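You operate a simulated robot arm through the tools that you are given. There is no shell and no other tool.

The job below is to be done with a simulated robot arm. You get a single attempt, and the scene is never put back.

TASK
Wind the cable through until its blue grip meets the yellow mark.
Fine: turn the green clamp over the conduit and set the draw lever to TURN first; lever back to TIGHT, then swing the clamp clear. Where these are worked on the way, their far stop is far enough and under half their travel is too little: draw lever, green clamp.

Only the result counts: the job must be done as asked and must still hold three seconds after the hand-in. Knocking over, shifting, dropping, spilling or breaking anything else fails it.

THE ROBOT
A 7-joint arm with a two-finger parallel gripper, fixed in place. Base frame: the origin is at the foot of the arm, x ahead of it, y to its left, z up; the work surface is at about z = 85. Lengths are in cm, angles in rad, forces in N, time in s.
Its first joint turns from -2.897 to 2.897 rad. Payload 1.57 kg.
The TCP is the grasp point between the finger pads, 3 cm short of the fingertips. In the tool frame z runs along the fingers and y along their closing line. The gripper opens to 8 cm. The fingers are 1.7 cm wide and 1.2 cm thick; the gripper's body (4 by 8.2 cm) begins 8 cm behind the TCP.
Orientation is that of the tool frame in the base frame, as [roll, pitch, yaw] about the fixed x, y, z axes, in that order (R = Rz(yaw) Ry(pitch) Rx(roll)). With the fingers straight down and closing along the base's y, the tool's x points along the base's -x, its y along +y and its z along -z.

THE INTERFACE
- The arm moves only by the tool send_rows. Its argument "rows" is a list of rows, each a list of 2 entries, a list of its own where there are three numbers: the shift along the base's x, y, z in cm, then the turn, a rotation vector about the base's x, y, z in rad. In form: [[[tx, ty, tz], [ax, ay, az]], ...]. A call has 1 to 20 rows; each row is the pose to reach, as a shift and turn from the pose commanded when the call began. "claw" is the finger opening in cm, from 0 to 8, set as the call begins (left out, the last holds). Each row takes 0.2 s and may step no farther than 5 cm and 0.15 rad from the row before; otherwise, or with a gripper value out of range, the whole call is refused. A pose out of reach is approached as far as the arm can. The call stops where the force on the tool passes 80 N (or 10 N more than at its start, if that is more) or the arm is blocked; 0.2 s more then pass. Each finger travels about 15.3 cm/s and halts on what it meets, pressing with about 29 N; the grip force reading is that of the motor and also rises with nothing between the fingers. The clock runs only during rows and for 0.2 s after the last one: add rows that repeat a pose to give the fingers time. It gives the time, the measured TCP pose, the force on the tool (base axes), the opening and the grip force at its end, in the units of the frame above (readings bear some noise), with the torque about the TCP (base axes, N m) and any sound that the robot's microphone picked up, and new pictures: "show" is both (left out), scene, wrist or none.
- Cameras (640 x 400 px; columns grow to the right, rows downward): "scene" is fixed at [22.11, 66.18, 151.3]; the picture's right is [-0.72, -0.70, 0.00], its down [-0.45, 0.46, -0.76] and it looks along [0.53, -0.55, -0.65] (base axes); focal length 343 px, centre (320, 200). "wrist" rides on the gripper at [7.2, -0.7, -12.2] in the tool frame; the picture's right is [0.09, 1.00, 0.00], its down [-0.84, 0.08, -0.54] and it looks along [-0.54, 0.05, 0.84] (tool axes); focal length 238 px, centre (320, 200). There is no depth. A picture from a camera that has moved, and an enlarged one, comes with that camera's place and axes in the base frame and with its lens. The place of the scene camera against the robot may be out by one fixed shift of up to 1.8 cm in any direction.
- close_up(camera, box): a new picture of the part [left, top, right, bottom] of that camera's present view, enlarged. It takes no simulated time.
- close_job(): hands the job in; it is judged then, once.

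Nothing tells you positions but the pictures and the camera data. Unless the task says otherwise, let go and move clear before handing in.

The tools are called after "Request:" by a JSON object that holds its "op" and its "data". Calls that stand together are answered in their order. send_rows: Moves the arm, as the interface text tells. Its arguments: {"type":"object","properties":{"rows":{"type":"array","items":{"type":"array"}},"claw":{"type":"number"},"show":{"type":"string","enum":["both","scene","wrist","none"]}},"required":["rows"]} The other tools are called the same way: close_up (camera, box) takes an enlarged picture of a part of a camera's view; close_job () hands the job in.

At the start:

```text
clock: 0.0
eef_pos: [41.53, 32.51, 119.52]
orientation: [-3.141, 0.001, -3.141]
contact_force: [-0.5, -0.6, 0.1]
torque: [0.0, 0.01, 0.02]
finger_gap: 7.99
grip_force: 0.0
```

scene: 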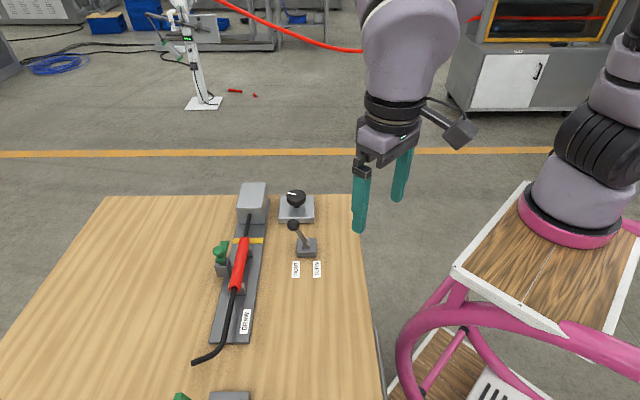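
wrist: 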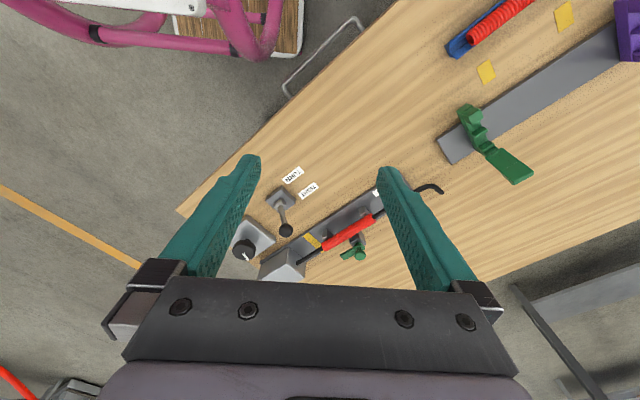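

I see a cable fixture with a red sleeve, a green clamp, a lever with a black knob and a dial. I'll take enlarged views before moving anything.

Request:
{"op": "close_up", "data": {"camera": "scene", "box": [180, 170, 340, 270]}}

Request:
{"op": "close_up", "data": {"camera": "scene", "box": [160, 230, 340, 400]}}

Request:
{"op": "close_up", "data": {"camera": "wrist", "box": [220, 150, 460, 300]}}

Request:
{"op": "close_up", "data": {"camera": "wrist", "box": [400, 0, 640, 200]}}

```text
4.00 times, centred on (260, 220) of scene
camera zoom: at [22.11, 66.18, 151.3], right [-0.72, -0.7, 0.0], down [-0.45, 0.46, -0.76], along [0.53, -0.55, -0.65], focal length 1371 px, centre (560, 120)
```

zoom: 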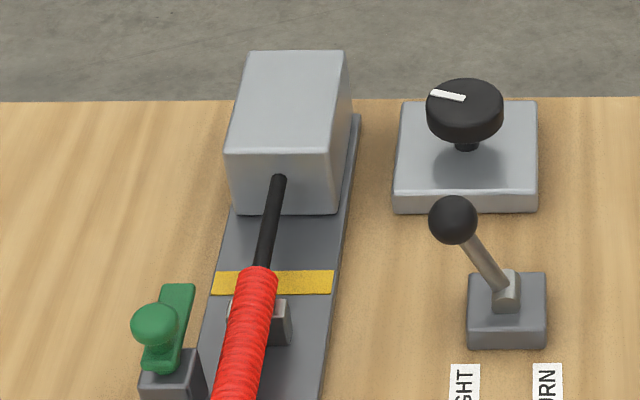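

```text
2.35 times, centred on (250, 315) of scene
camera zoom: at [22.11, 66.18, 151.3], right [-0.72, -0.7, 0.0], down [-0.45, 0.46, -0.76], along [0.53, -0.55, -0.65], focal length 806 px, centre (485, -71)
```

zoom: 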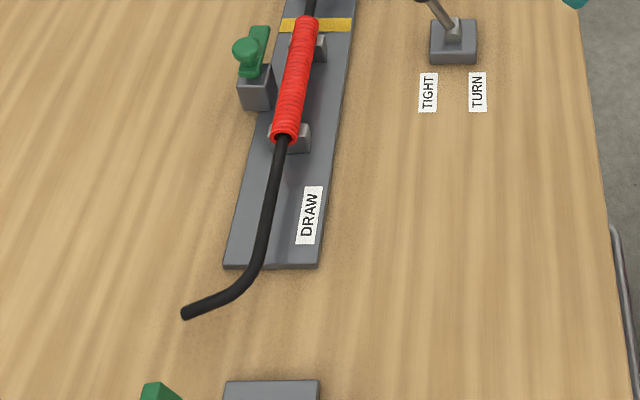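

```text
2.67 times, centred on (340, 225) of wrist
camera zoom: at [34.45, 31.98, 131.82], right [-0.09, 1.0, 0.0], down [0.84, 0.08, 0.54], along [0.54, 0.05, -0.84], focal length 636 px, centre (267, 133)
```

zoom: 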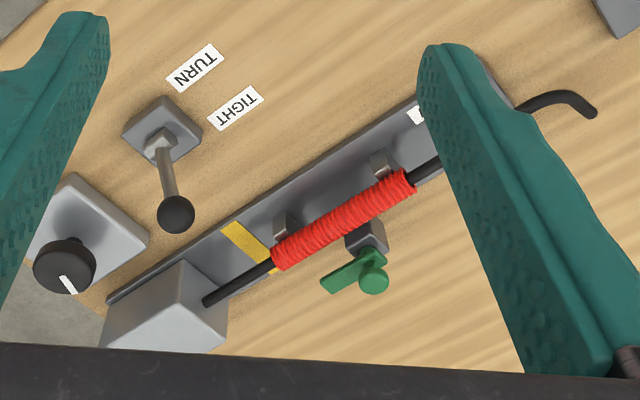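

```text
2.00 times, centred on (520, 100) of wrist
camera zoom: at [34.45, 31.98, 131.82], right [-0.09, 1.0, 0.0], down [0.84, 0.08, 0.54], along [0.54, 0.05, -0.84], focal length 477 px, centre (-80, 400)
```

zoom: 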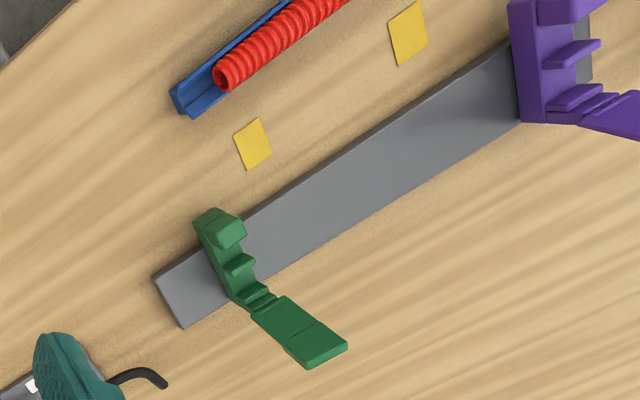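

The table carries the fixture (box, conduit, lever and dial at around x 60–85, y 25–50) and also continues to my left with other items. No blue grip is visible yet, so I'll raise the arm and move it left to survey with the wrist camera.

Request:
{"op": "send_rows", "data": {"rows": [[[-2, 4, 1], [0, 0, 0]], [[-4, 8, 2], [0, 0, 0]], [[-6, 12, 3], [0, 0, 0]], [[-8, 16, 4], [0, 0, 0]], [[-10, 20, 4], [0, 0, 0]], [[-12, 24, 4], [0, 0, 0]]]}}

```text
clock: 1.4
eef_pos: [29.91, 56.68, 123.48]
orientation: [-3.141, 0.0, 3.141]
contact_force: [0.1, -0.6, 0.4]
torque: [0.09, 0.03, 0.06]
finger_gap: 8.0
grip_force: 0.0
camera wrist: at [22.69, 55.95, 135.8], right [-0.09, 1.0, 0.0], down [0.84, 0.08, 0.54], along [0.54, 0.05, -0.84], focal length 238 px, centre (320, 200)
```

scene: 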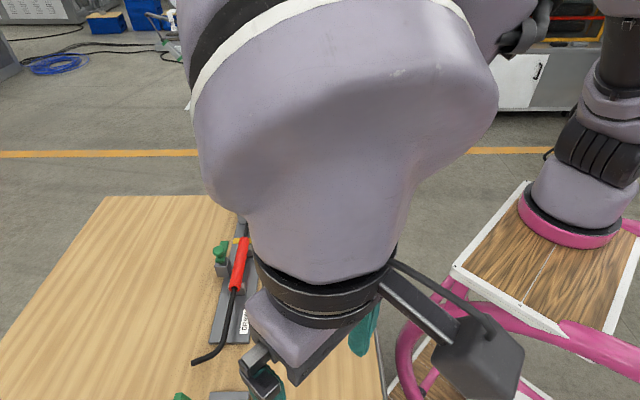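
wrist: 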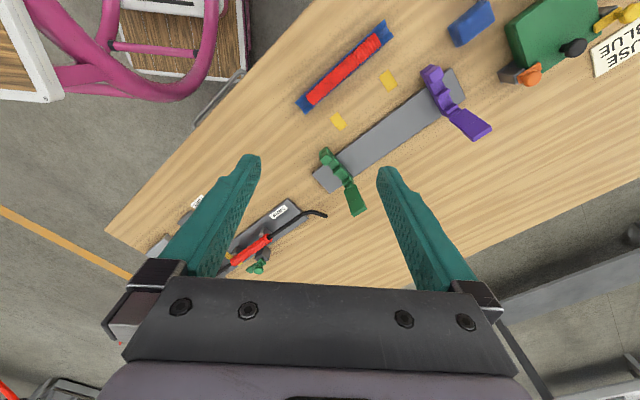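

There is more on the left: a blue block, a green plate, a "USE BLUE" card and yellow marks. I'll zoom in.

Request:
{"op": "close_up", "data": {"camera": "wrist", "box": [440, 0, 640, 125]}}

Request:
{"op": "close_up", "data": {"camera": "wrist", "box": [280, 20, 500, 220]}}

Request:
{"op": "close_up", "data": {"camera": "wrist", "box": [200, 180, 360, 280]}}

```text
3.20 times, centred on (540, 62) of wrist
camera zoom: at [22.69, 55.95, 135.8], right [-0.09, 1.0, 0.0], down [0.84, 0.08, 0.54], along [0.54, 0.05, -0.84], focal length 763 px, centre (-384, 640)
```

zoom: 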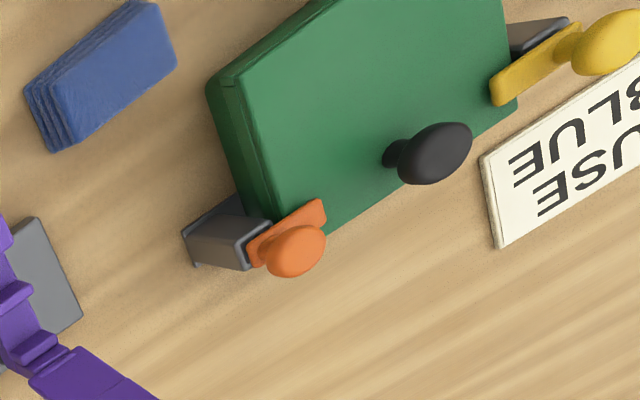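

```text
2.00 times, centred on (390, 120) of wrist
camera zoom: at [22.69, 55.95, 135.8], right [-0.09, 1.0, 0.0], down [0.84, 0.08, 0.54], along [0.54, 0.05, -0.84], focal length 477 px, centre (180, 360)
```

zoom: 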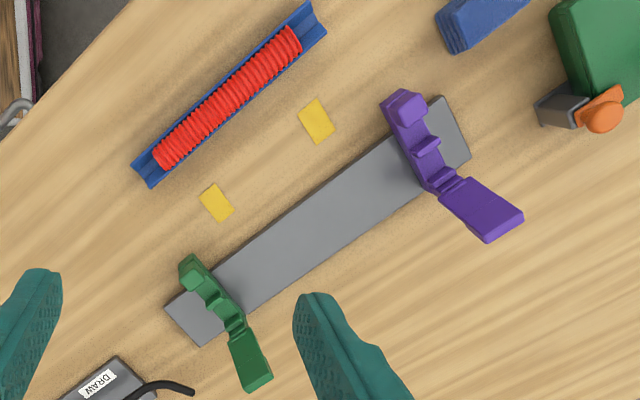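

```text
4.00 times, centred on (280, 230) of wrist
camera zoom: at [22.69, 55.95, 135.8], right [-0.09, 1.0, 0.0], down [0.84, 0.08, 0.54], along [0.54, 0.05, -0.84], focal length 953 px, centre (480, 80)
```

zoom: 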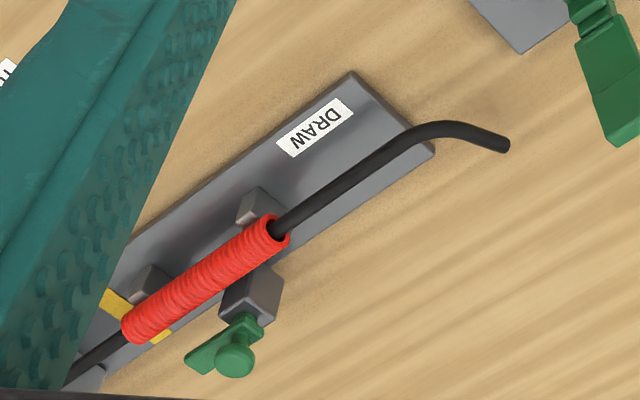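

The fixture consists of the box, the conduit, a green knobbed clamp on a post, the draw lever and a dial. The blue grip is probably hidden inside the box or conduit. I'll move over it for a closer look.

Request:
{"op": "send_rows", "data": {"rows": [[[3, -2.5, 0], [0, 0, 0]], [[6, -5, 0], [0, 0, 0]], [[9, -7.5, -1], [0, 0, 0]], [[12, -10, -2], [0, 0, 0]], [[15, -12.5, -3], [0, 0, 0]], [[18, -15, -4], [0, 0, 0]], [[21, -17.5, -5], [0, 0, 0]], [[24, -20, -6], [0, 0, 0]], [[24, -20, -6], [0, 0, 0]]]}}

```text
clock: 3.4
eef_pos: [53.72, 36.66, 117.63]
orientation: [3.141, 0.0, 3.142]
contact_force: [-0.6, 0.8, -0.2]
torque: [-0.01, 0.0, -0.01]
finger_gap: 8.02
grip_force: 0.0
camera wrist: at [46.5, 35.97, 129.85], right [-0.09, 1.0, 0.0], down [0.84, 0.08, 0.54], along [0.54, 0.05, -0.84], focal length 238 px, centre (320, 200)
```

scene: 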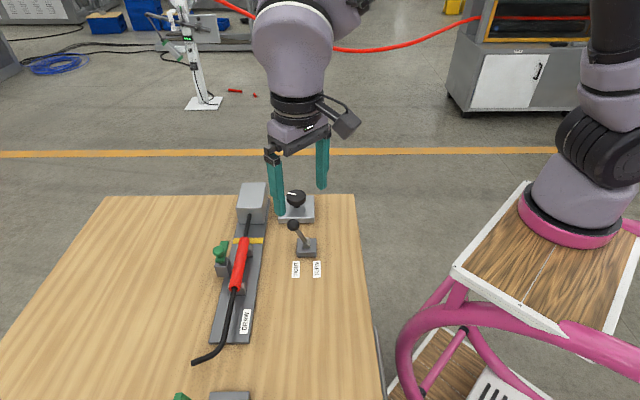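
wrist: 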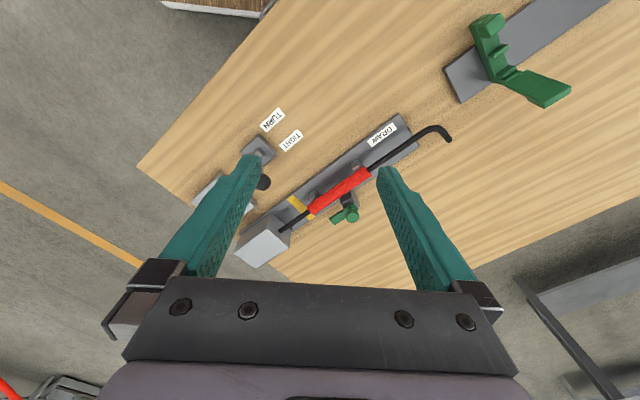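

Now zooming in on the fixture from here.

Request:
{"op": "close_up", "data": {"camera": "wrist", "box": [220, 100, 460, 270]}}

Request:
{"op": "close_up", "data": {"camera": "scene", "box": [200, 225, 280, 305]}}

Request:
{"op": "close_up", "data": {"camera": "scene", "box": [260, 180, 340, 280]}}

```text
2.35 times, centred on (340, 185) of wrist
camera zoom: at [46.5, 35.97, 129.85], right [-0.09, 1.0, 0.0], down [0.84, 0.08, 0.54], along [0.54, 0.05, -0.84], focal length 561 px, centre (273, 235)
```

zoom: 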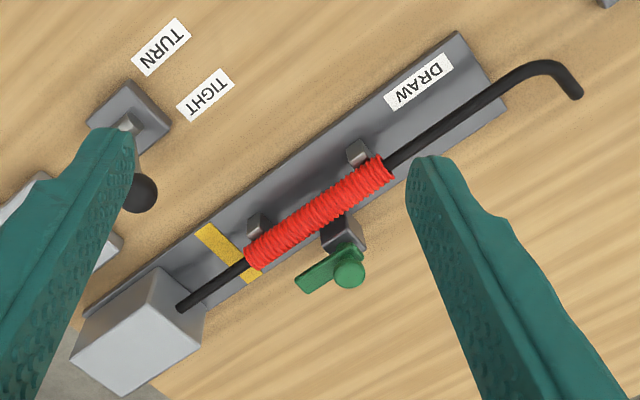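

```text
5.00 times, centred on (240, 265) of scene
camera zoom: at [22.11, 66.18, 151.3], right [-0.72, -0.7, 0.0], down [-0.45, 0.46, -0.76], along [0.53, -0.55, -0.65], focal length 1713 px, centre (720, -125)
```

zoom: 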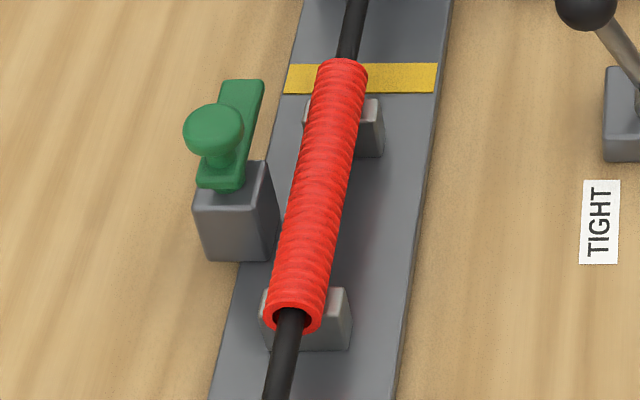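

```text
4.00 times, centred on (300, 230) of scene
camera zoom: at [22.11, 66.18, 151.3], right [-0.72, -0.7, 0.0], down [-0.45, 0.46, -0.76], along [0.53, -0.55, -0.65], focal length 1371 px, centre (400, 80)
```

zoom: 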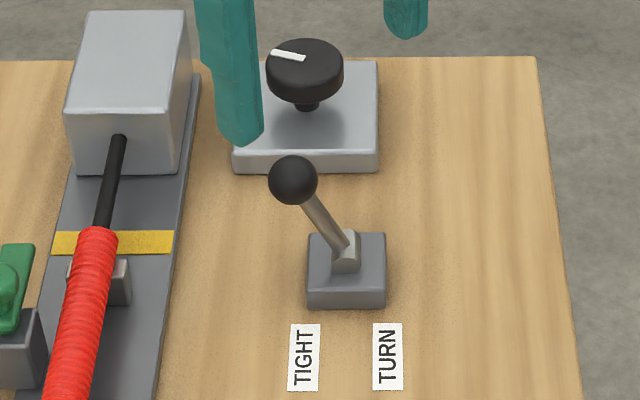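

I triangulate the clamp knob at about (72.9, 44.5, 93.4), the lever knob at (67, 28, 93.7) leaning to TIGHT, and the dial at (76, 18). The conduit runs at 45° through (70, 42). I'll go closer to the clamp for a good look before touching it.

Request:
{"op": "send_rows", "data": {"rows": [[[4, 2, -2], [0, 0, 0]], [[8, 4, -4.5], [0, 0, 0]], [[12, 6, -7], [0, 0, 0]], [[16, 7.5, -9], [0, 0, 0]], [[16, 7.5, -12], [0, 0, 0]], [[16, 7.5, -12], [0, 0, 0]]]}}

Request:
{"op": "close_up", "data": {"camera": "wrist", "box": [220, 60, 420, 260]}}

```text
refused: row 2 steps farther than a row can; nothing moved
```

```text
2.00 times, centred on (320, 160) of wrist
camera zoom: at [46.5, 35.97, 129.85], right [-0.09, 1.0, 0.0], down [0.84, 0.08, 0.54], along [0.54, 0.05, -0.84], focal length 477 px, centre (320, 280)
```

zoom: 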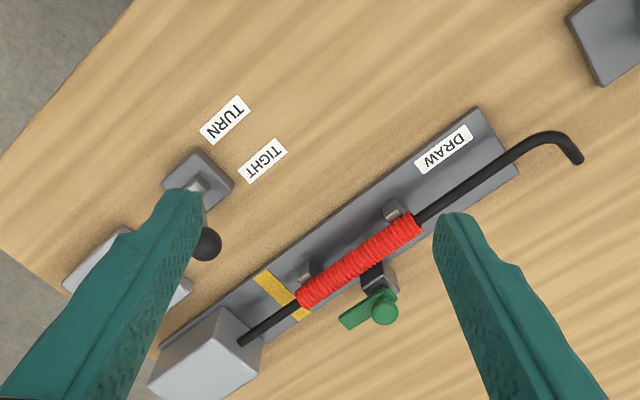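

The step was too long, so the move was refused. I'll repeat it with smaller steps.

Request:
{"op": "send_rows", "data": {"rows": [[[3.2, 1.5, -2], [0, 0, 0]], [[6.4, 3, -4], [0, 0, 0]], [[9.6, 4.5, -6], [0, 0, 0]], [[12.8, 6, -8], [0, 0, 0]], [[16, 7.5, -10], [0, 0, 0]], [[16, 7.5, -12], [0, 0, 0]], [[16, 7.5, -12], [0, 0, 0]]]}}

Request:
{"op": "close_up", "data": {"camera": "wrist", "box": [220, 60, 420, 260]}}

```text
clock: 5.0
eef_pos: [69.54, 44.08, 105.51]
orientation: [3.141, -0.001, -3.141]
contact_force: [-0.2, -0.5, 1.0]
torque: [0.02, 0.01, 0.0]
finger_gap: 8.02
grip_force: 0.1
camera wrist: at [62.33, 43.45, 117.8], right [-0.09, 1.0, 0.0], down [0.84, 0.08, 0.54], along [0.54, 0.05, -0.84], focal length 238 px, centre (320, 200)
```

scene: 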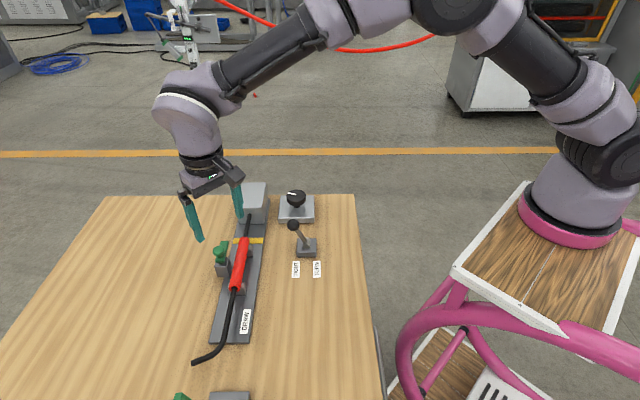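
wrist: 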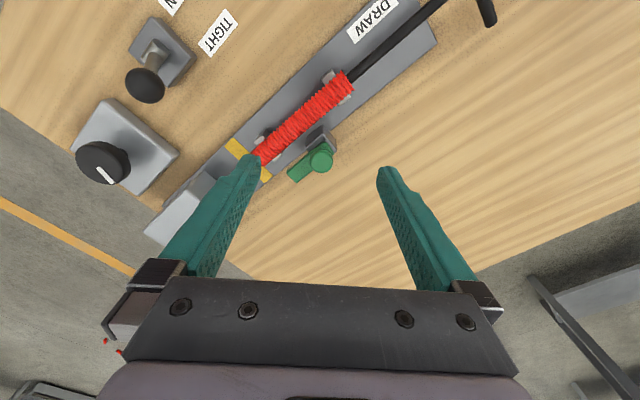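

```text
2.00 times, centred on (320, 160) of wrist
camera zoom: at [62.33, 43.45, 117.8], right [-0.09, 1.0, 0.0], down [0.84, 0.08, 0.54], along [0.54, 0.05, -0.84], focal length 477 px, centre (320, 280)
```

zoom: 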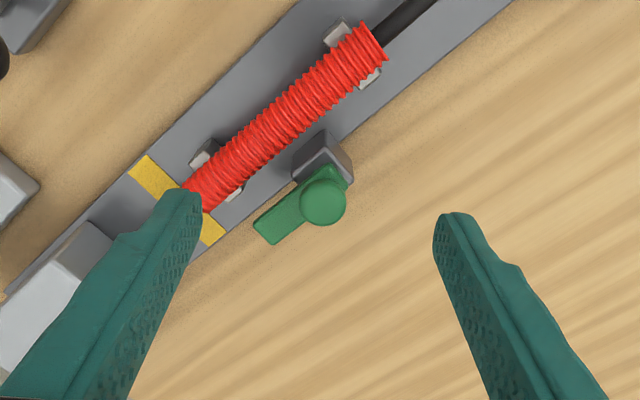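

The clamp pivots under its knob at about (72.7, 44.6). Its bar top is at z≈91.5 and it points parallel to the conduit toward the box. I'll close the fingers, turn the tool 45°, and line up outside the bar to push it over the conduit.

Request:
{"op": "send_rows", "data": {"rows": [[[1.2, 0.2, 0], [0, 0, -0.13]], [[2.5, 0.4, 0], [0, 0, -0.26]], [[3.7, 0.6, 0], [0, 0, -0.39]], [[5, 0.7, 0], [0, 0, -0.52]], [[6.2, 0.8, 0], [0, 0, -0.65]], [[7.4, 0.9, 0], [0, 0, -0.785]], [[7.4, 0.9, -4], [0, 0, -0.785]], [[7.4, 0.9, -7], [0, 0, -0.785]], [[7.4, 0.9, -7], [0, 0, -0.785]]], "claw": 0}}

Request:
{"op": "close_up", "data": {"camera": "wrist", "box": [220, 60, 420, 260]}}

Request:
{"op": "close_up", "data": {"camera": "scene", "box": [170, 180, 310, 300]}}

```text
clock: 7.0
eef_pos: [77.05, 45.04, 98.53]
orientation: [3.142, 0.0, 2.356]
contact_force: [0.8, -0.5, 0.4]
torque: [-0.02, 0.03, -0.01]
finger_gap: 0.0
grip_force: 21.3
camera wrist: at [71.47, 49.61, 110.77], right [0.64, 0.77, 0.0], down [0.65, -0.54, 0.54], along [0.42, -0.35, -0.84], focal length 238 px, centre (320, 200)
```

scene: 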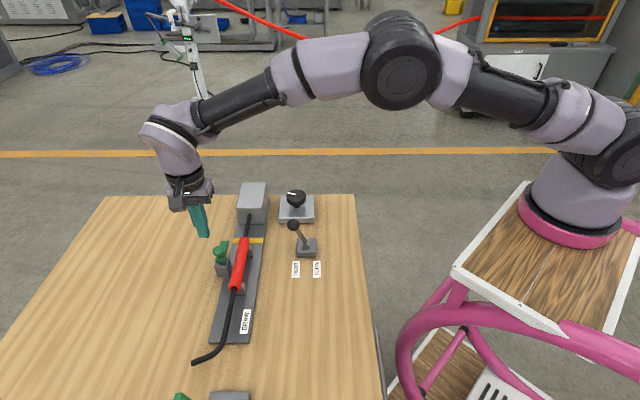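
wrist: 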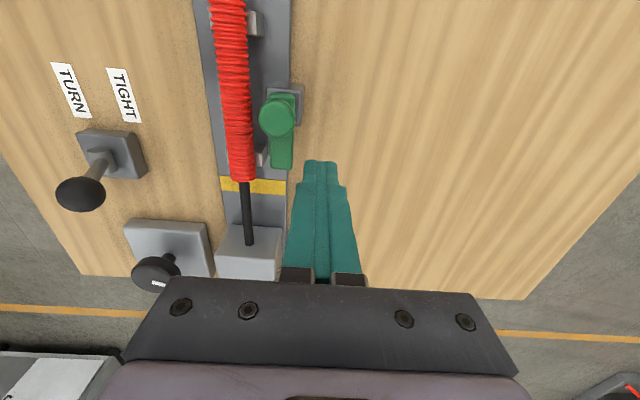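

```text
2.00 times, centred on (320, 160) of wrist
camera zoom: at [71.47, 49.61, 110.77], right [0.64, 0.77, 0.0], down [0.65, -0.54, 0.54], along [0.42, -0.35, -0.84], focal length 477 px, centre (320, 280)
```

zoom: 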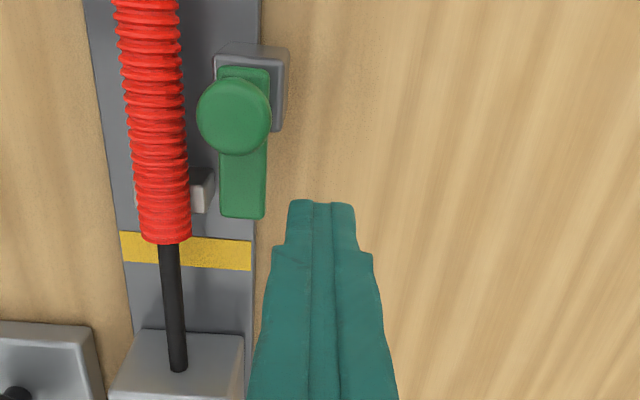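

```text
3.33 times, centred on (240, 240) of scene
camera zoom: at [22.11, 66.18, 151.3], right [-0.72, -0.7, 0.0], down [-0.45, 0.46, -0.76], along [0.53, -0.55, -0.65], focal length 1142 px, centre (587, 67)
```

zoom: 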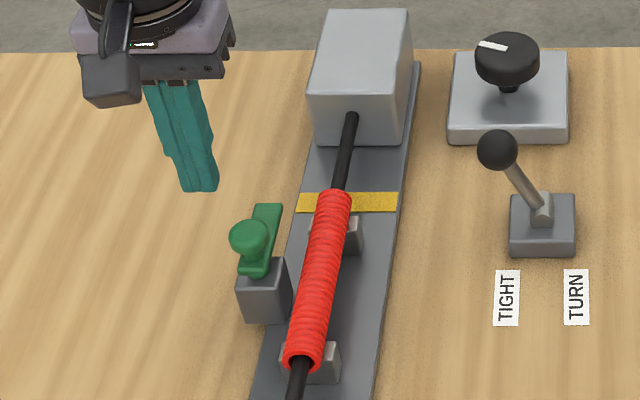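

The view confirms the clamp's pose, with my fingers on its outer side. I'll lower to bar height and begin the push, checking partway.

Request:
{"op": "send_rows", "data": {"rows": [[[0, 0, -2.5], [0, 0, 0]], [[0, 0, -4.5], [0, 0, 0]], [[-0.5, -0.5, -4.5], [0, 0, 0]], [[-1.0, -1.0, -4.5], [0, 0, 0]], [[-1.2, -1.6, -4.5], [0, 0, 0]], [[-1.5, -2.3, -4.5], [0, 0, 0]], [[-1.5, -2.3, -4.5], [0, 0, 0]]]}}

Request:
{"op": "close_up", "data": {"camera": "wrist", "box": [220, 60, 420, 260]}}

Request:
{"op": "close_up", "data": {"camera": "scene", "box": [170, 180, 310, 300]}}

```text
clock: 8.6
eef_pos: [75.48, 42.76, 94.02]
orientation: [3.141, 0.001, 2.356]
contact_force: [-0.1, 0.1, -0.6]
torque: [-0.01, 0.0, 0.0]
finger_gap: 0.0
grip_force: 21.4
camera wrist: at [69.98, 47.41, 106.27], right [0.64, 0.77, 0.0], down [0.65, -0.54, 0.54], along [0.42, -0.35, -0.84], focal length 238 px, centre (320, 200)
```

scene: 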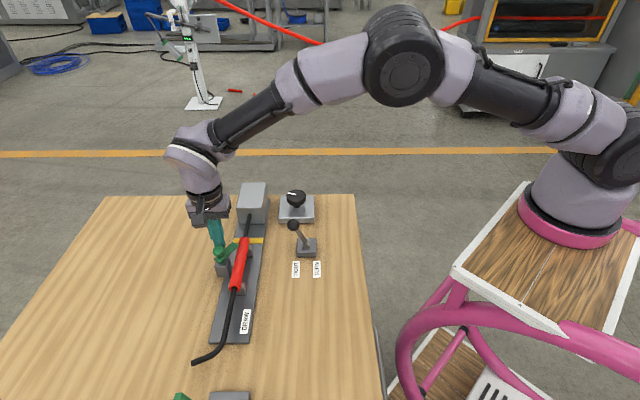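
wrist: 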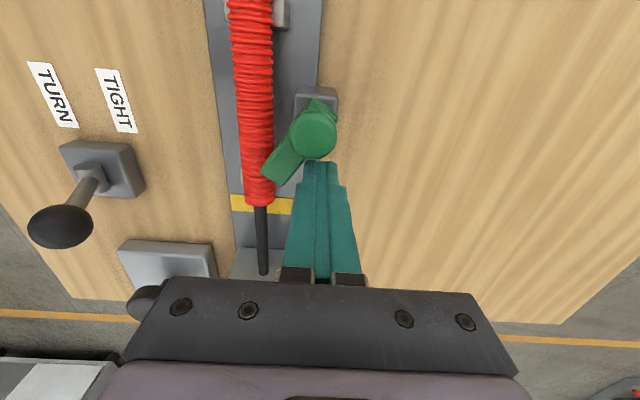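

```text
2.00 times, centred on (320, 160) of wrist
camera zoom: at [69.98, 47.41, 106.27], right [0.64, 0.77, 0.0], down [0.65, -0.54, 0.54], along [0.42, -0.35, -0.84], focal length 477 px, centre (320, 280)
```

zoom: 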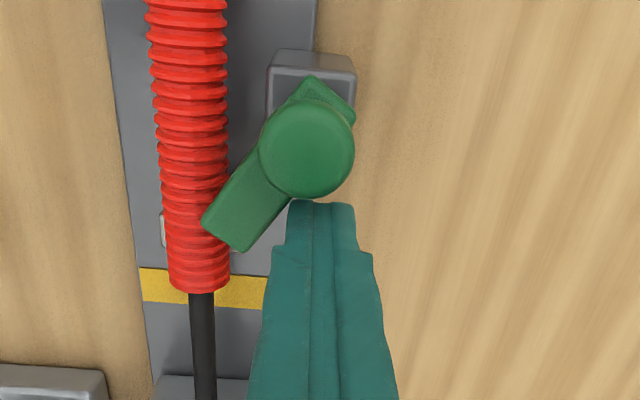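

```text
3.33 times, centred on (240, 240) of scene
camera zoom: at [22.11, 66.18, 151.3], right [-0.72, -0.7, 0.0], down [-0.45, 0.46, -0.76], along [0.53, -0.55, -0.65], focal length 1142 px, centre (587, 67)
```

zoom: 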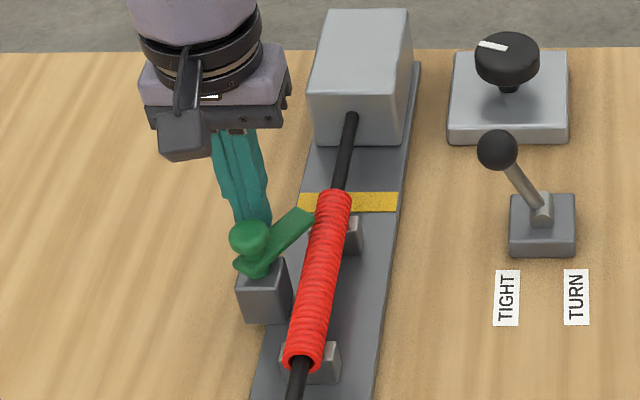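

The bar is turning nicely (about 40° so far) and passes above the conduit. I'll continue along the arc to its far stop.

Request:
{"op": "send_rows", "data": {"rows": [[[-0.6, -0.8, 0], [0, 0, 0]], [[-1.3, -1.2, 0], [0, 0, 0]], [[-2.06, -1.5, 0], [0, 0, 0]], [[-2.8, -1.5, 0], [0, 0, 0]], [[-3.45, -1.3, 0], [0, 0, 0]], [[-3.7, -1.1, 0], [0, 0, 0]], [[-3.7, -1.1, 0], [0, 0, 0]]]}}

Request:
{"op": "close_up", "data": {"camera": "wrist", "box": [220, 60, 420, 260]}}

Request:
{"op": "close_up", "data": {"camera": "scene", "box": [170, 180, 310, 300]}}

```text
clock: 10.2
eef_pos: [72.17, 41.36, 93.99]
orientation: [3.141, 0.003, 2.353]
contact_force: [23.5, -13.3, -2.1]
torque: [-0.17, -0.67, -0.1]
finger_gap: 0.01
grip_force: 22.1
camera wrist: at [66.62, 46.02, 106.23], right [0.64, 0.77, 0.0], down [0.64, -0.54, 0.55], along [0.42, -0.35, -0.84], focal length 238 px, centre (320, 200)
```

scene: 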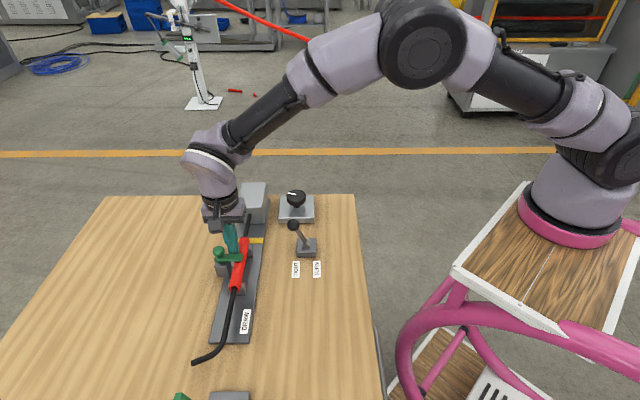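
wrist: 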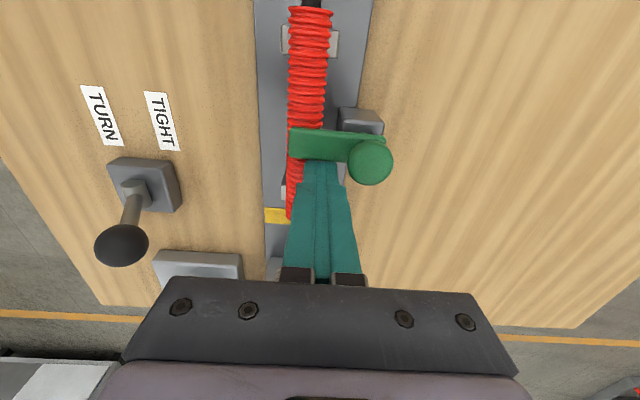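

```text
2.00 times, centred on (320, 160) of wrist
camera zoom: at [66.62, 46.02, 106.23], right [0.64, 0.77, 0.0], down [0.64, -0.54, 0.55], along [0.42, -0.35, -0.84], focal length 477 px, centre (320, 280)
```

zoom: 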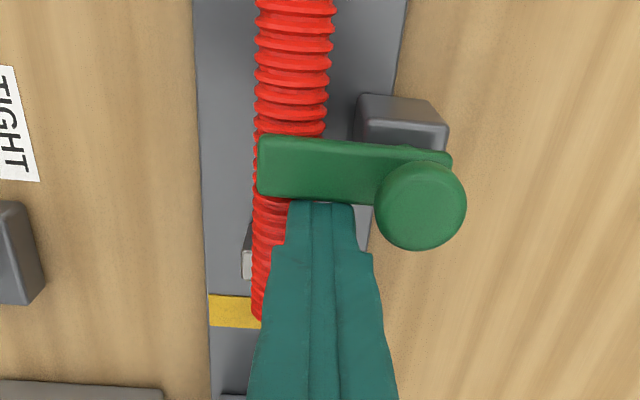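

```text
3.33 times, centred on (240, 240) of scene
camera zoom: at [22.11, 66.18, 151.3], right [-0.72, -0.7, 0.0], down [-0.45, 0.46, -0.76], along [0.53, -0.55, -0.65], focal length 1142 px, centre (587, 67)
```

zoom: 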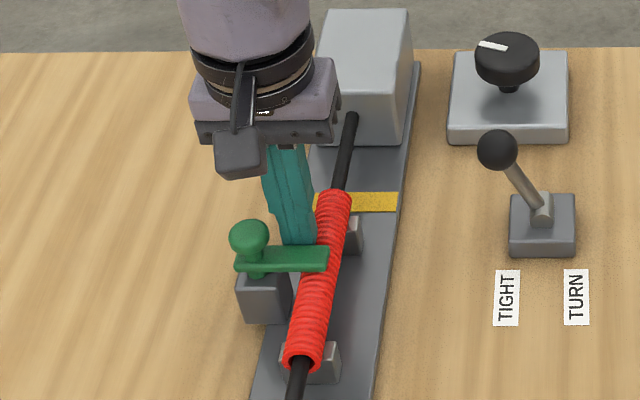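

The clamp is now across the conduit against its stop. I'll back off, rise, and move over to the lever's conduit side, then take a fresh look before pushing it toward TURN.

Request:
{"op": "send_rows", "data": {"rows": [[[0.6, -0.6, 0], [0, 0, 0]], [[1.2, -1.2, 1], [0, 0, 0]], [[1.2, -1.2, 5], [0, 0, 0]], [[1.2, -1.2, 9], [0, 0, 0]], [[0.8, -3.5, 11], [0, 0, 0]], [[0, -7, 11], [0, 0, 0]], [[-1.5, -10.5, 11], [0, 0, 0]], [[-1.5, -10.5, 11], [0, 0, 0]]]}}

Request:
{"op": "close_up", "data": {"camera": "wrist", "box": [140, 60, 400, 260]}}

Request:
{"op": "close_up", "data": {"camera": "scene", "box": [200, 170, 340, 290]}}

```text
clock: 12.0
eef_pos: [70.2, 31.1, 105.06]
orientation: [3.141, 0.003, 2.356]
contact_force: [1.2, -0.5, 0.0]
torque: [0.0, 0.03, -0.03]
finger_gap: 0.0
grip_force: 21.3
camera wrist: at [64.69, 35.72, 117.28], right [0.64, 0.77, 0.0], down [0.65, -0.54, 0.54], along [0.42, -0.35, -0.84], focal length 238 px, centre (320, 200)
```

scene: 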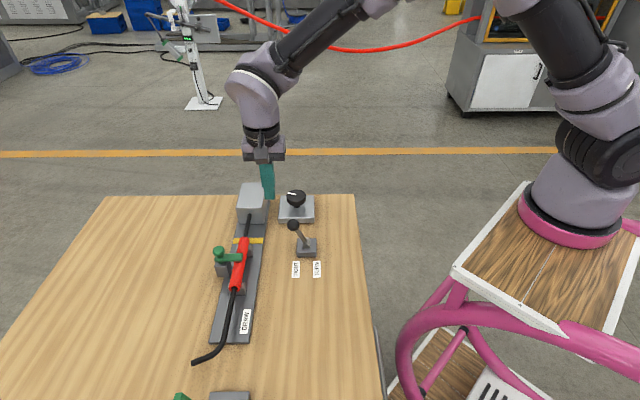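
wrist: 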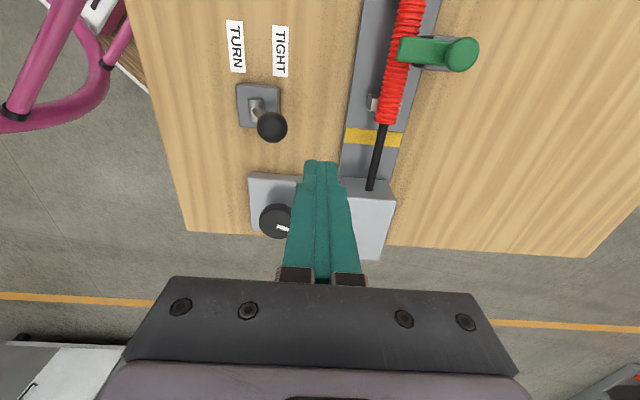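

```text
2.00 times, centred on (270, 160) of wrist
camera zoom: at [64.69, 35.72, 117.28], right [0.64, 0.77, 0.0], down [0.65, -0.54, 0.54], along [0.42, -0.35, -0.84], focal length 477 px, centre (420, 280)
```

zoom: 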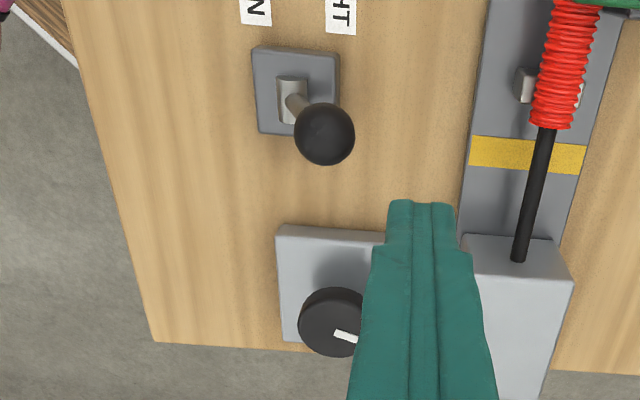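

```text
3.33 times, centred on (270, 230) of scene
camera zoom: at [22.11, 66.18, 151.3], right [-0.72, -0.7, 0.0], down [-0.45, 0.46, -0.76], along [0.53, -0.55, -0.65], focal length 1142 px, centre (487, 100)
```

zoom: 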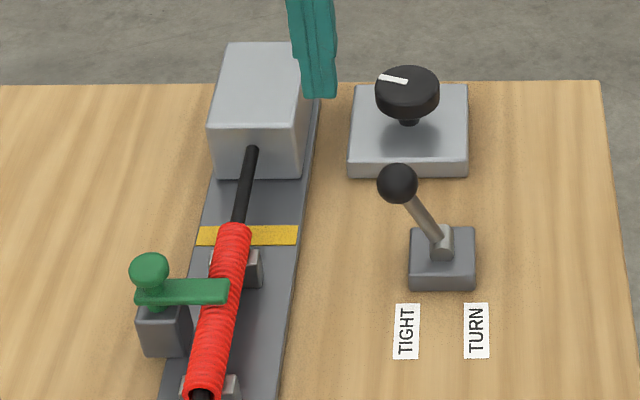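

The lever knob is at (66.9, 27.7, 93.7) with its pivot near (64.8, 25.8). I'll descend on the conduit side and push it over toward TURN.

Request:
{"op": "send_rows", "data": {"rows": [[[0, 0, -4.5], [0, 0, 0]], [[0, 0, -8.5], [0, 0, 0]], [[0, 0, -9.8], [0, 0, 0]], [[-0.8, -0.8, -9.8], [0, 0, 0]], [[-1.5, -1.5, -9.8], [0, 0, 0]], [[-2.2, -2.2, -9.8], [0, 0, 0]], [[-2.9, -2.9, -9.8], [0, 0, 0]], [[-3.6, -3.6, -9.8], [0, 0, 0]], [[-4.3, -4.3, -9.8], [0, 0, 0]], [[-5.0, -5.0, -9.8], [0, 0, 0]], [[-5.5, -5.5, -9.8], [0, 0, 0]], [[-5.5, -5.5, -9.8], [0, 0, 0]]]}}

Request:
{"op": "close_up", "data": {"camera": "wrist", "box": [200, 60, 400, 260]}}

Request:
{"op": "close_up", "data": {"camera": "scene", "box": [200, 170, 340, 290]}}

```text
clock: 14.6
eef_pos: [64.83, 25.57, 95.39]
orientation: [-3.141, -0.001, 2.354]
contact_force: [-0.8, 0.1, -0.7]
torque: [0.01, 0.01, 0.04]
finger_gap: 0.0
grip_force: 20.9
camera wrist: at [59.26, 30.16, 107.57], right [0.64, 0.77, 0.0], down [0.65, -0.54, 0.54], along [0.42, -0.35, -0.84], focal length 238 px, centre (320, 200)
```

scene: 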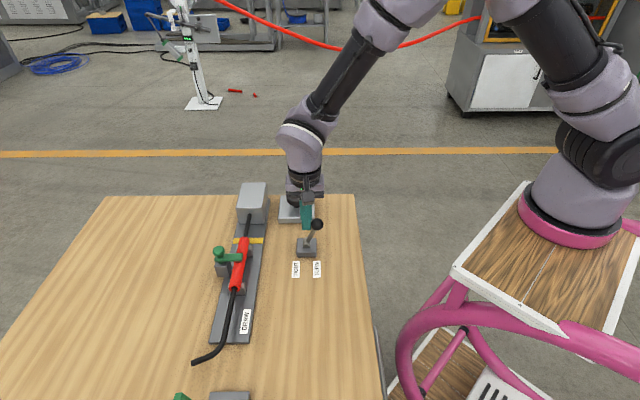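
wrist: 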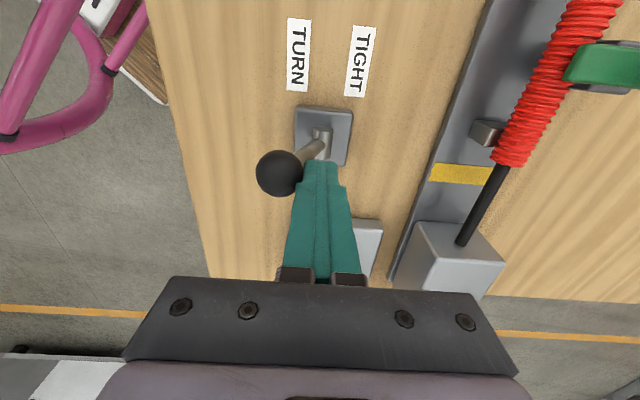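

```text
2.00 times, centred on (300, 160) of wrist
camera zoom: at [59.26, 30.16, 107.57], right [0.64, 0.77, 0.0], down [0.65, -0.54, 0.54], along [0.42, -0.35, -0.84], focal length 477 px, centre (360, 280)
```

zoom: 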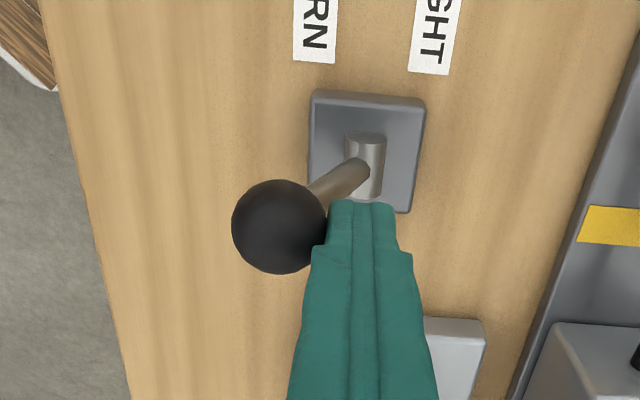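

```text
3.33 times, centred on (270, 230) of scene
camera zoom: at [22.11, 66.18, 151.3], right [-0.72, -0.7, 0.0], down [-0.45, 0.46, -0.76], along [0.53, -0.55, -0.65], focal length 1142 px, centre (487, 100)
```

zoom: 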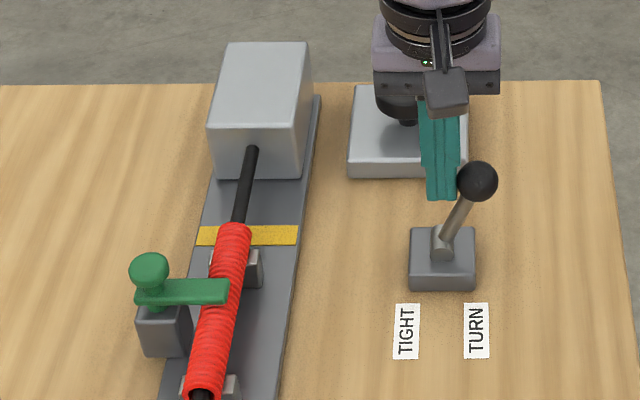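

The lever has crossed over and is nearly at the TURN side. I'll push a little further to reach the stop.

Request:
{"op": "send_rows", "data": {"rows": [[[-0.5, -0.5, 0], [0, 0, 0]], [[-1.0, -1.0, 0], [0, 0, 0]], [[-1.3, -1.3, 0], [0, 0, 0]], [[-1.3, -1.3, 0], [0, 0, 0]]], "show": "none"}}

Request:
{"op": "close_up", "data": {"camera": "scene", "box": [200, 170, 340, 290]}}

```text
clock: 15.4
eef_pos: [64.43, 25.16, 95.56]
orientation: [3.116, 0.005, 2.364]
contact_force: [27.5, 29.8, -27.6]
torque: [0.61, -0.71, -0.13]
finger_gap: 0.01
grip_force: 21.4
stopped in row 3: the force on the tool passed its limit at 84 N (the readings are from after the stop); the commanded pose is now the measured one
```

```text
3.33 times, centred on (270, 230) of scene
camera zoom: at [22.11, 66.18, 151.3], right [-0.72, -0.7, 0.0], down [-0.45, 0.46, -0.76], along [0.53, -0.55, -0.65], focal length 1142 px, centre (487, 100)
```

zoom: 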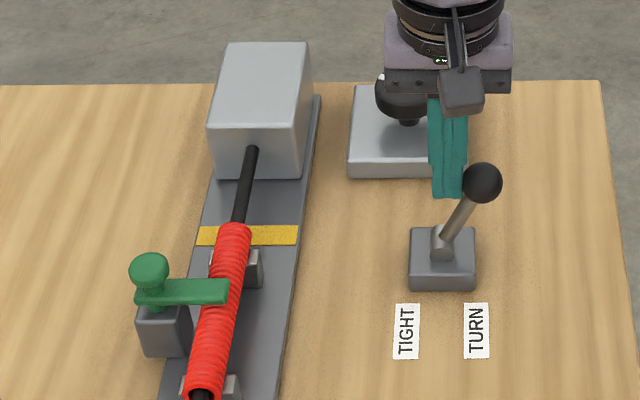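

The lever is hard against its TURN stop (force limit hit, now relieved). I'll back off, straighten the tool, rise and go over the dial with open fingers.

Request:
{"op": "send_rows", "data": {"rows": [[[0.6, 0.6, 0], [-0.015, 0.021, -0.008]], [[1.5, 1.5, 1], [-0.015, 0.021, -0.008]], [[1.5, 1.5, 5.5], [-0.015, 0.021, -0.008]], [[1.5, 1.5, 10], [-0.015, 0.021, -0.008]], [[4.5, -1, 12.5], [-0.015, 0.021, -0.008]], [[8, -4, 12.5], [-0.015, 0.021, -0.008]], [[11.5, -7, 12.5], [-0.015, 0.021, -0.008]], [[11.5, -7, 12.5], [-0.015, 0.021, -0.008]]]}}

Request:
{"op": "close_up", "data": {"camera": "wrist", "box": [220, 40, 420, 240]}}

Request:
{"op": "close_up", "data": {"camera": "scene", "box": [200, 170, 340, 290]}}

```text
clock: 17.2
eef_pos: [75.59, 17.8, 108.13]
orientation: [-3.134, 0.001, 2.354]
contact_force: [0.1, -0.2, 0.2]
torque: [-0.03, -0.03, -0.01]
finger_gap: 0.0
grip_force: 21.4
camera wrist: at [70.17, 22.61, 120.36], right [0.64, 0.77, -0.01], down [0.65, -0.54, 0.54], along [0.41, -0.35, -0.84], focal length 238 px, centre (320, 200)
```

scene: 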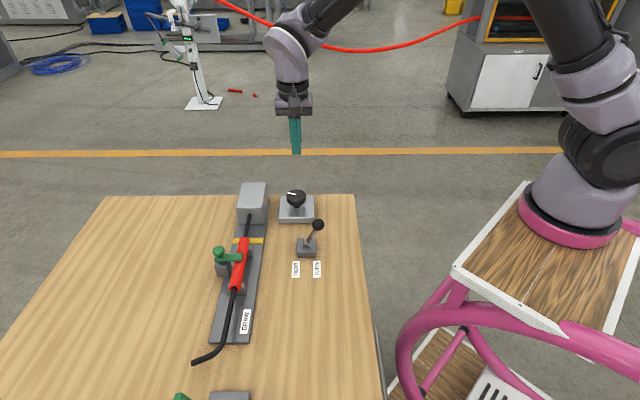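
wrist: 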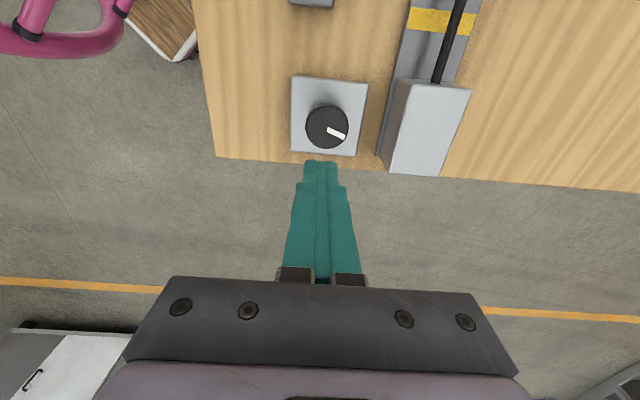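

```text
2.00 times, centred on (320, 140) of wrist
camera zoom: at [70.17, 22.61, 120.36], right [0.64, 0.77, -0.01], down [0.65, -0.54, 0.54], along [0.41, -0.35, -0.84], focal length 477 px, centre (320, 320)
```

zoom: 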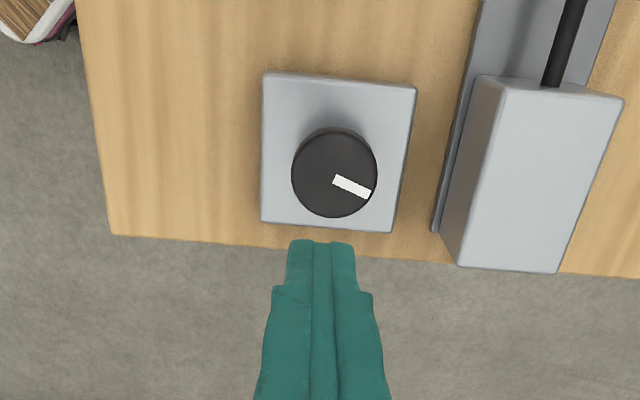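

```text
3.33 times, centred on (270, 230) of scene
camera zoom: at [22.11, 66.18, 151.3], right [-0.72, -0.7, 0.0], down [-0.45, 0.46, -0.76], along [0.53, -0.55, -0.65], focal length 1142 px, centre (487, 100)
```

zoom: 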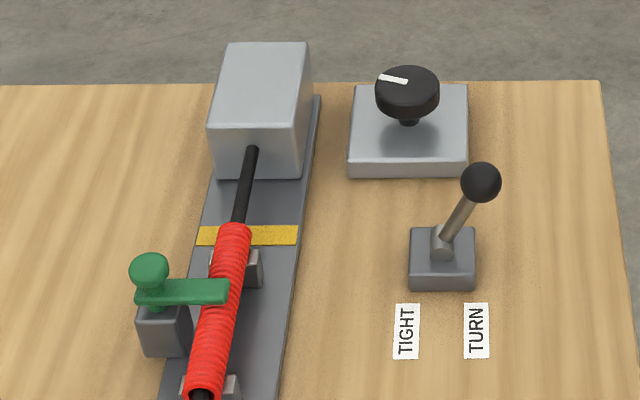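

The lever stays at TURN. The dial is centred near (76.3, 18.2), about 5 cm wide with its top at z≈92. I'll open, descend around it and grip.

Request:
{"op": "send_rows", "data": {"rows": [[[0.7, 0.4, 0], [0.005, -0.005, 0]], [[0.7, 0.4, -4], [0.005, -0.005, 0]], [[0.7, 0.4, -8], [0.005, -0.005, 0]], [[0.7, 0.4, -10.5], [0.005, -0.005, 0]], [[0.7, 0.4, -10.5], [0.005, -0.005, 0]]], "claw": 8}}

Request:
{"op": "close_up", "data": {"camera": "wrist", "box": [200, 40, 440, 280]}}

Request:
{"op": "close_up", "data": {"camera": "scene", "box": [200, 150, 340, 270]}}

```text
clock: 18.4
eef_pos: [76.23, 18.27, 97.38]
orientation: [3.141, -0.001, 2.353]
contact_force: [-0.9, 0.0, 0.9]
torque: [0.0, 0.03, -0.01]
finger_gap: 8.01
grip_force: 0.0
camera wrist: at [70.62, 22.93, 109.71], right [0.64, 0.77, 0.0], down [0.64, -0.54, 0.54], along [0.42, -0.35, -0.84], focal length 238 px, centre (320, 200)
```

scene: 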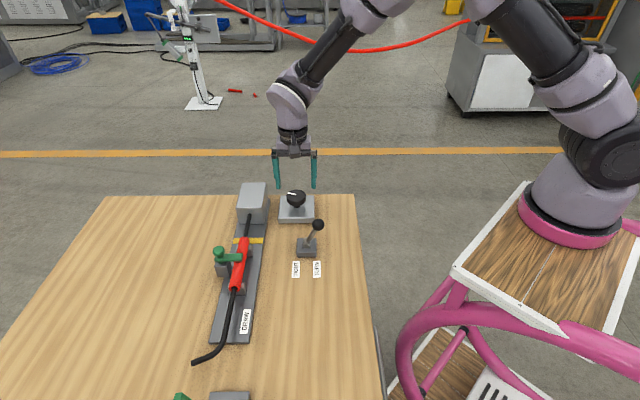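
wrist: 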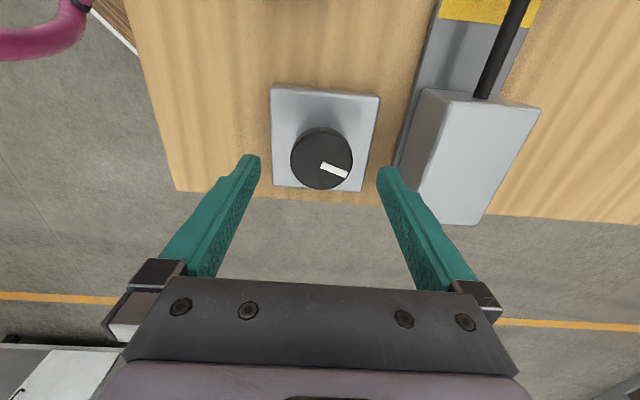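

```text
1.67 times, centred on (320, 160) of wrist
camera zoom: at [70.62, 22.93, 109.71], right [0.64, 0.77, 0.0], down [0.64, -0.54, 0.54], along [0.42, -0.35, -0.84], focal length 397 px, centre (320, 267)
```

zoom: 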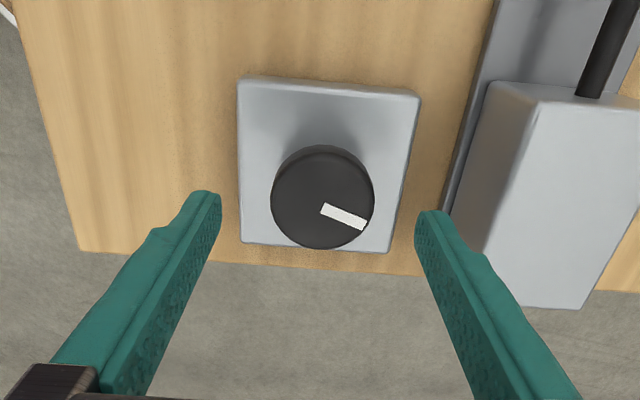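

```text
3.33 times, centred on (270, 210) of scene
camera zoom: at [22.11, 66.18, 151.3], right [-0.72, -0.7, 0.0], down [-0.45, 0.46, -0.76], along [0.53, -0.55, -0.65], focal length 1142 px, centre (487, 167)
```

zoom: 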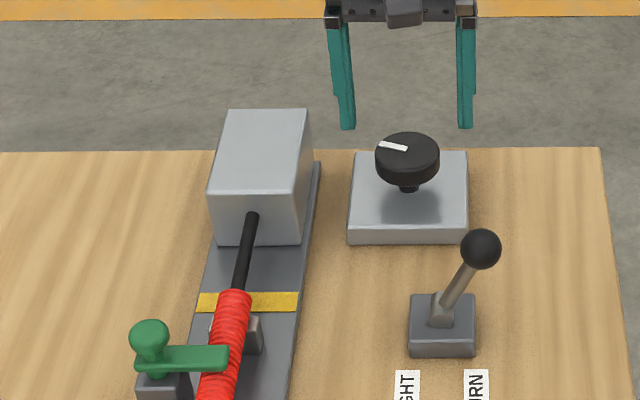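

The fingers straddle the dial, well centred. I'll descend to its rim, then grip.

Request:
{"op": "send_rows", "data": {"rows": [[[0.1, 0, -2.5], [0, 0, 0]], [[0.1, 0, -4.9], [0, 0, 0]], [[0.1, 0, -4.9], [0, 0, 0]]], "show": "none"}}

Request:
{"op": "send_rows", "data": {"rows": [[[0, 0, 0], [0, 0, 0]], [[0, 0, 0], [0, 0, 0]], [[0, 0, 0], [0, 0, 0]]], "claw": 0}}

Request:
{"op": "close_up", "data": {"camera": "scene", "box": [200, 150, 340, 270]}}

```text
clock: 19.2
eef_pos: [76.35, 18.42, 92.53]
orientation: [-3.141, 0.0, 2.354]
contact_force: [0.0, 0.0, -0.4]
torque: [0.02, -0.02, -0.04]
finger_gap: 7.99
grip_force: 0.1
```

```text
clock: 20.0
eef_pos: [76.34, 18.47, 92.58]
orientation: [-3.141, 0.001, 2.354]
contact_force: [3.2, 4.6, -4.5]
torque: [0.22, -0.29, 0.02]
finger_gap: 5.31
grip_force: 45.3
camera wrist: at [70.82, 23.03, 104.74], right [0.64, 0.77, 0.0], down [0.65, -0.54, 0.54], along [0.42, -0.35, -0.84], focal length 238 px, centre (320, 200)
```

scene: 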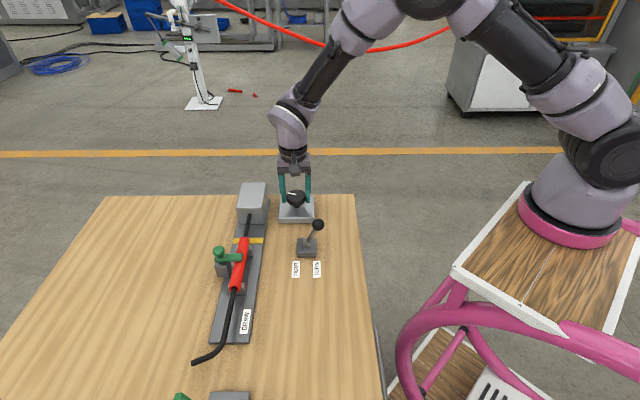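
wrist: 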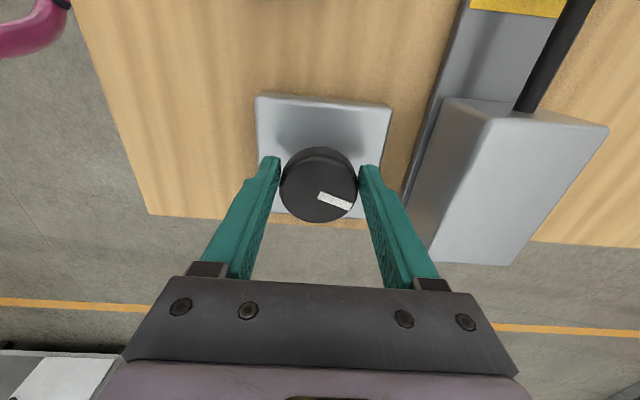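

```text
3.33 times, centred on (270, 210) of scene
camera zoom: at [22.11, 66.18, 151.3], right [-0.72, -0.7, 0.0], down [-0.45, 0.46, -0.76], along [0.53, -0.55, -0.65], focal length 1142 px, centre (487, 167)
```

zoom: 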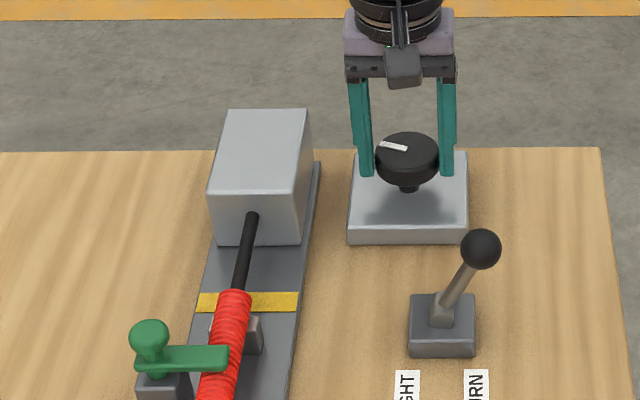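

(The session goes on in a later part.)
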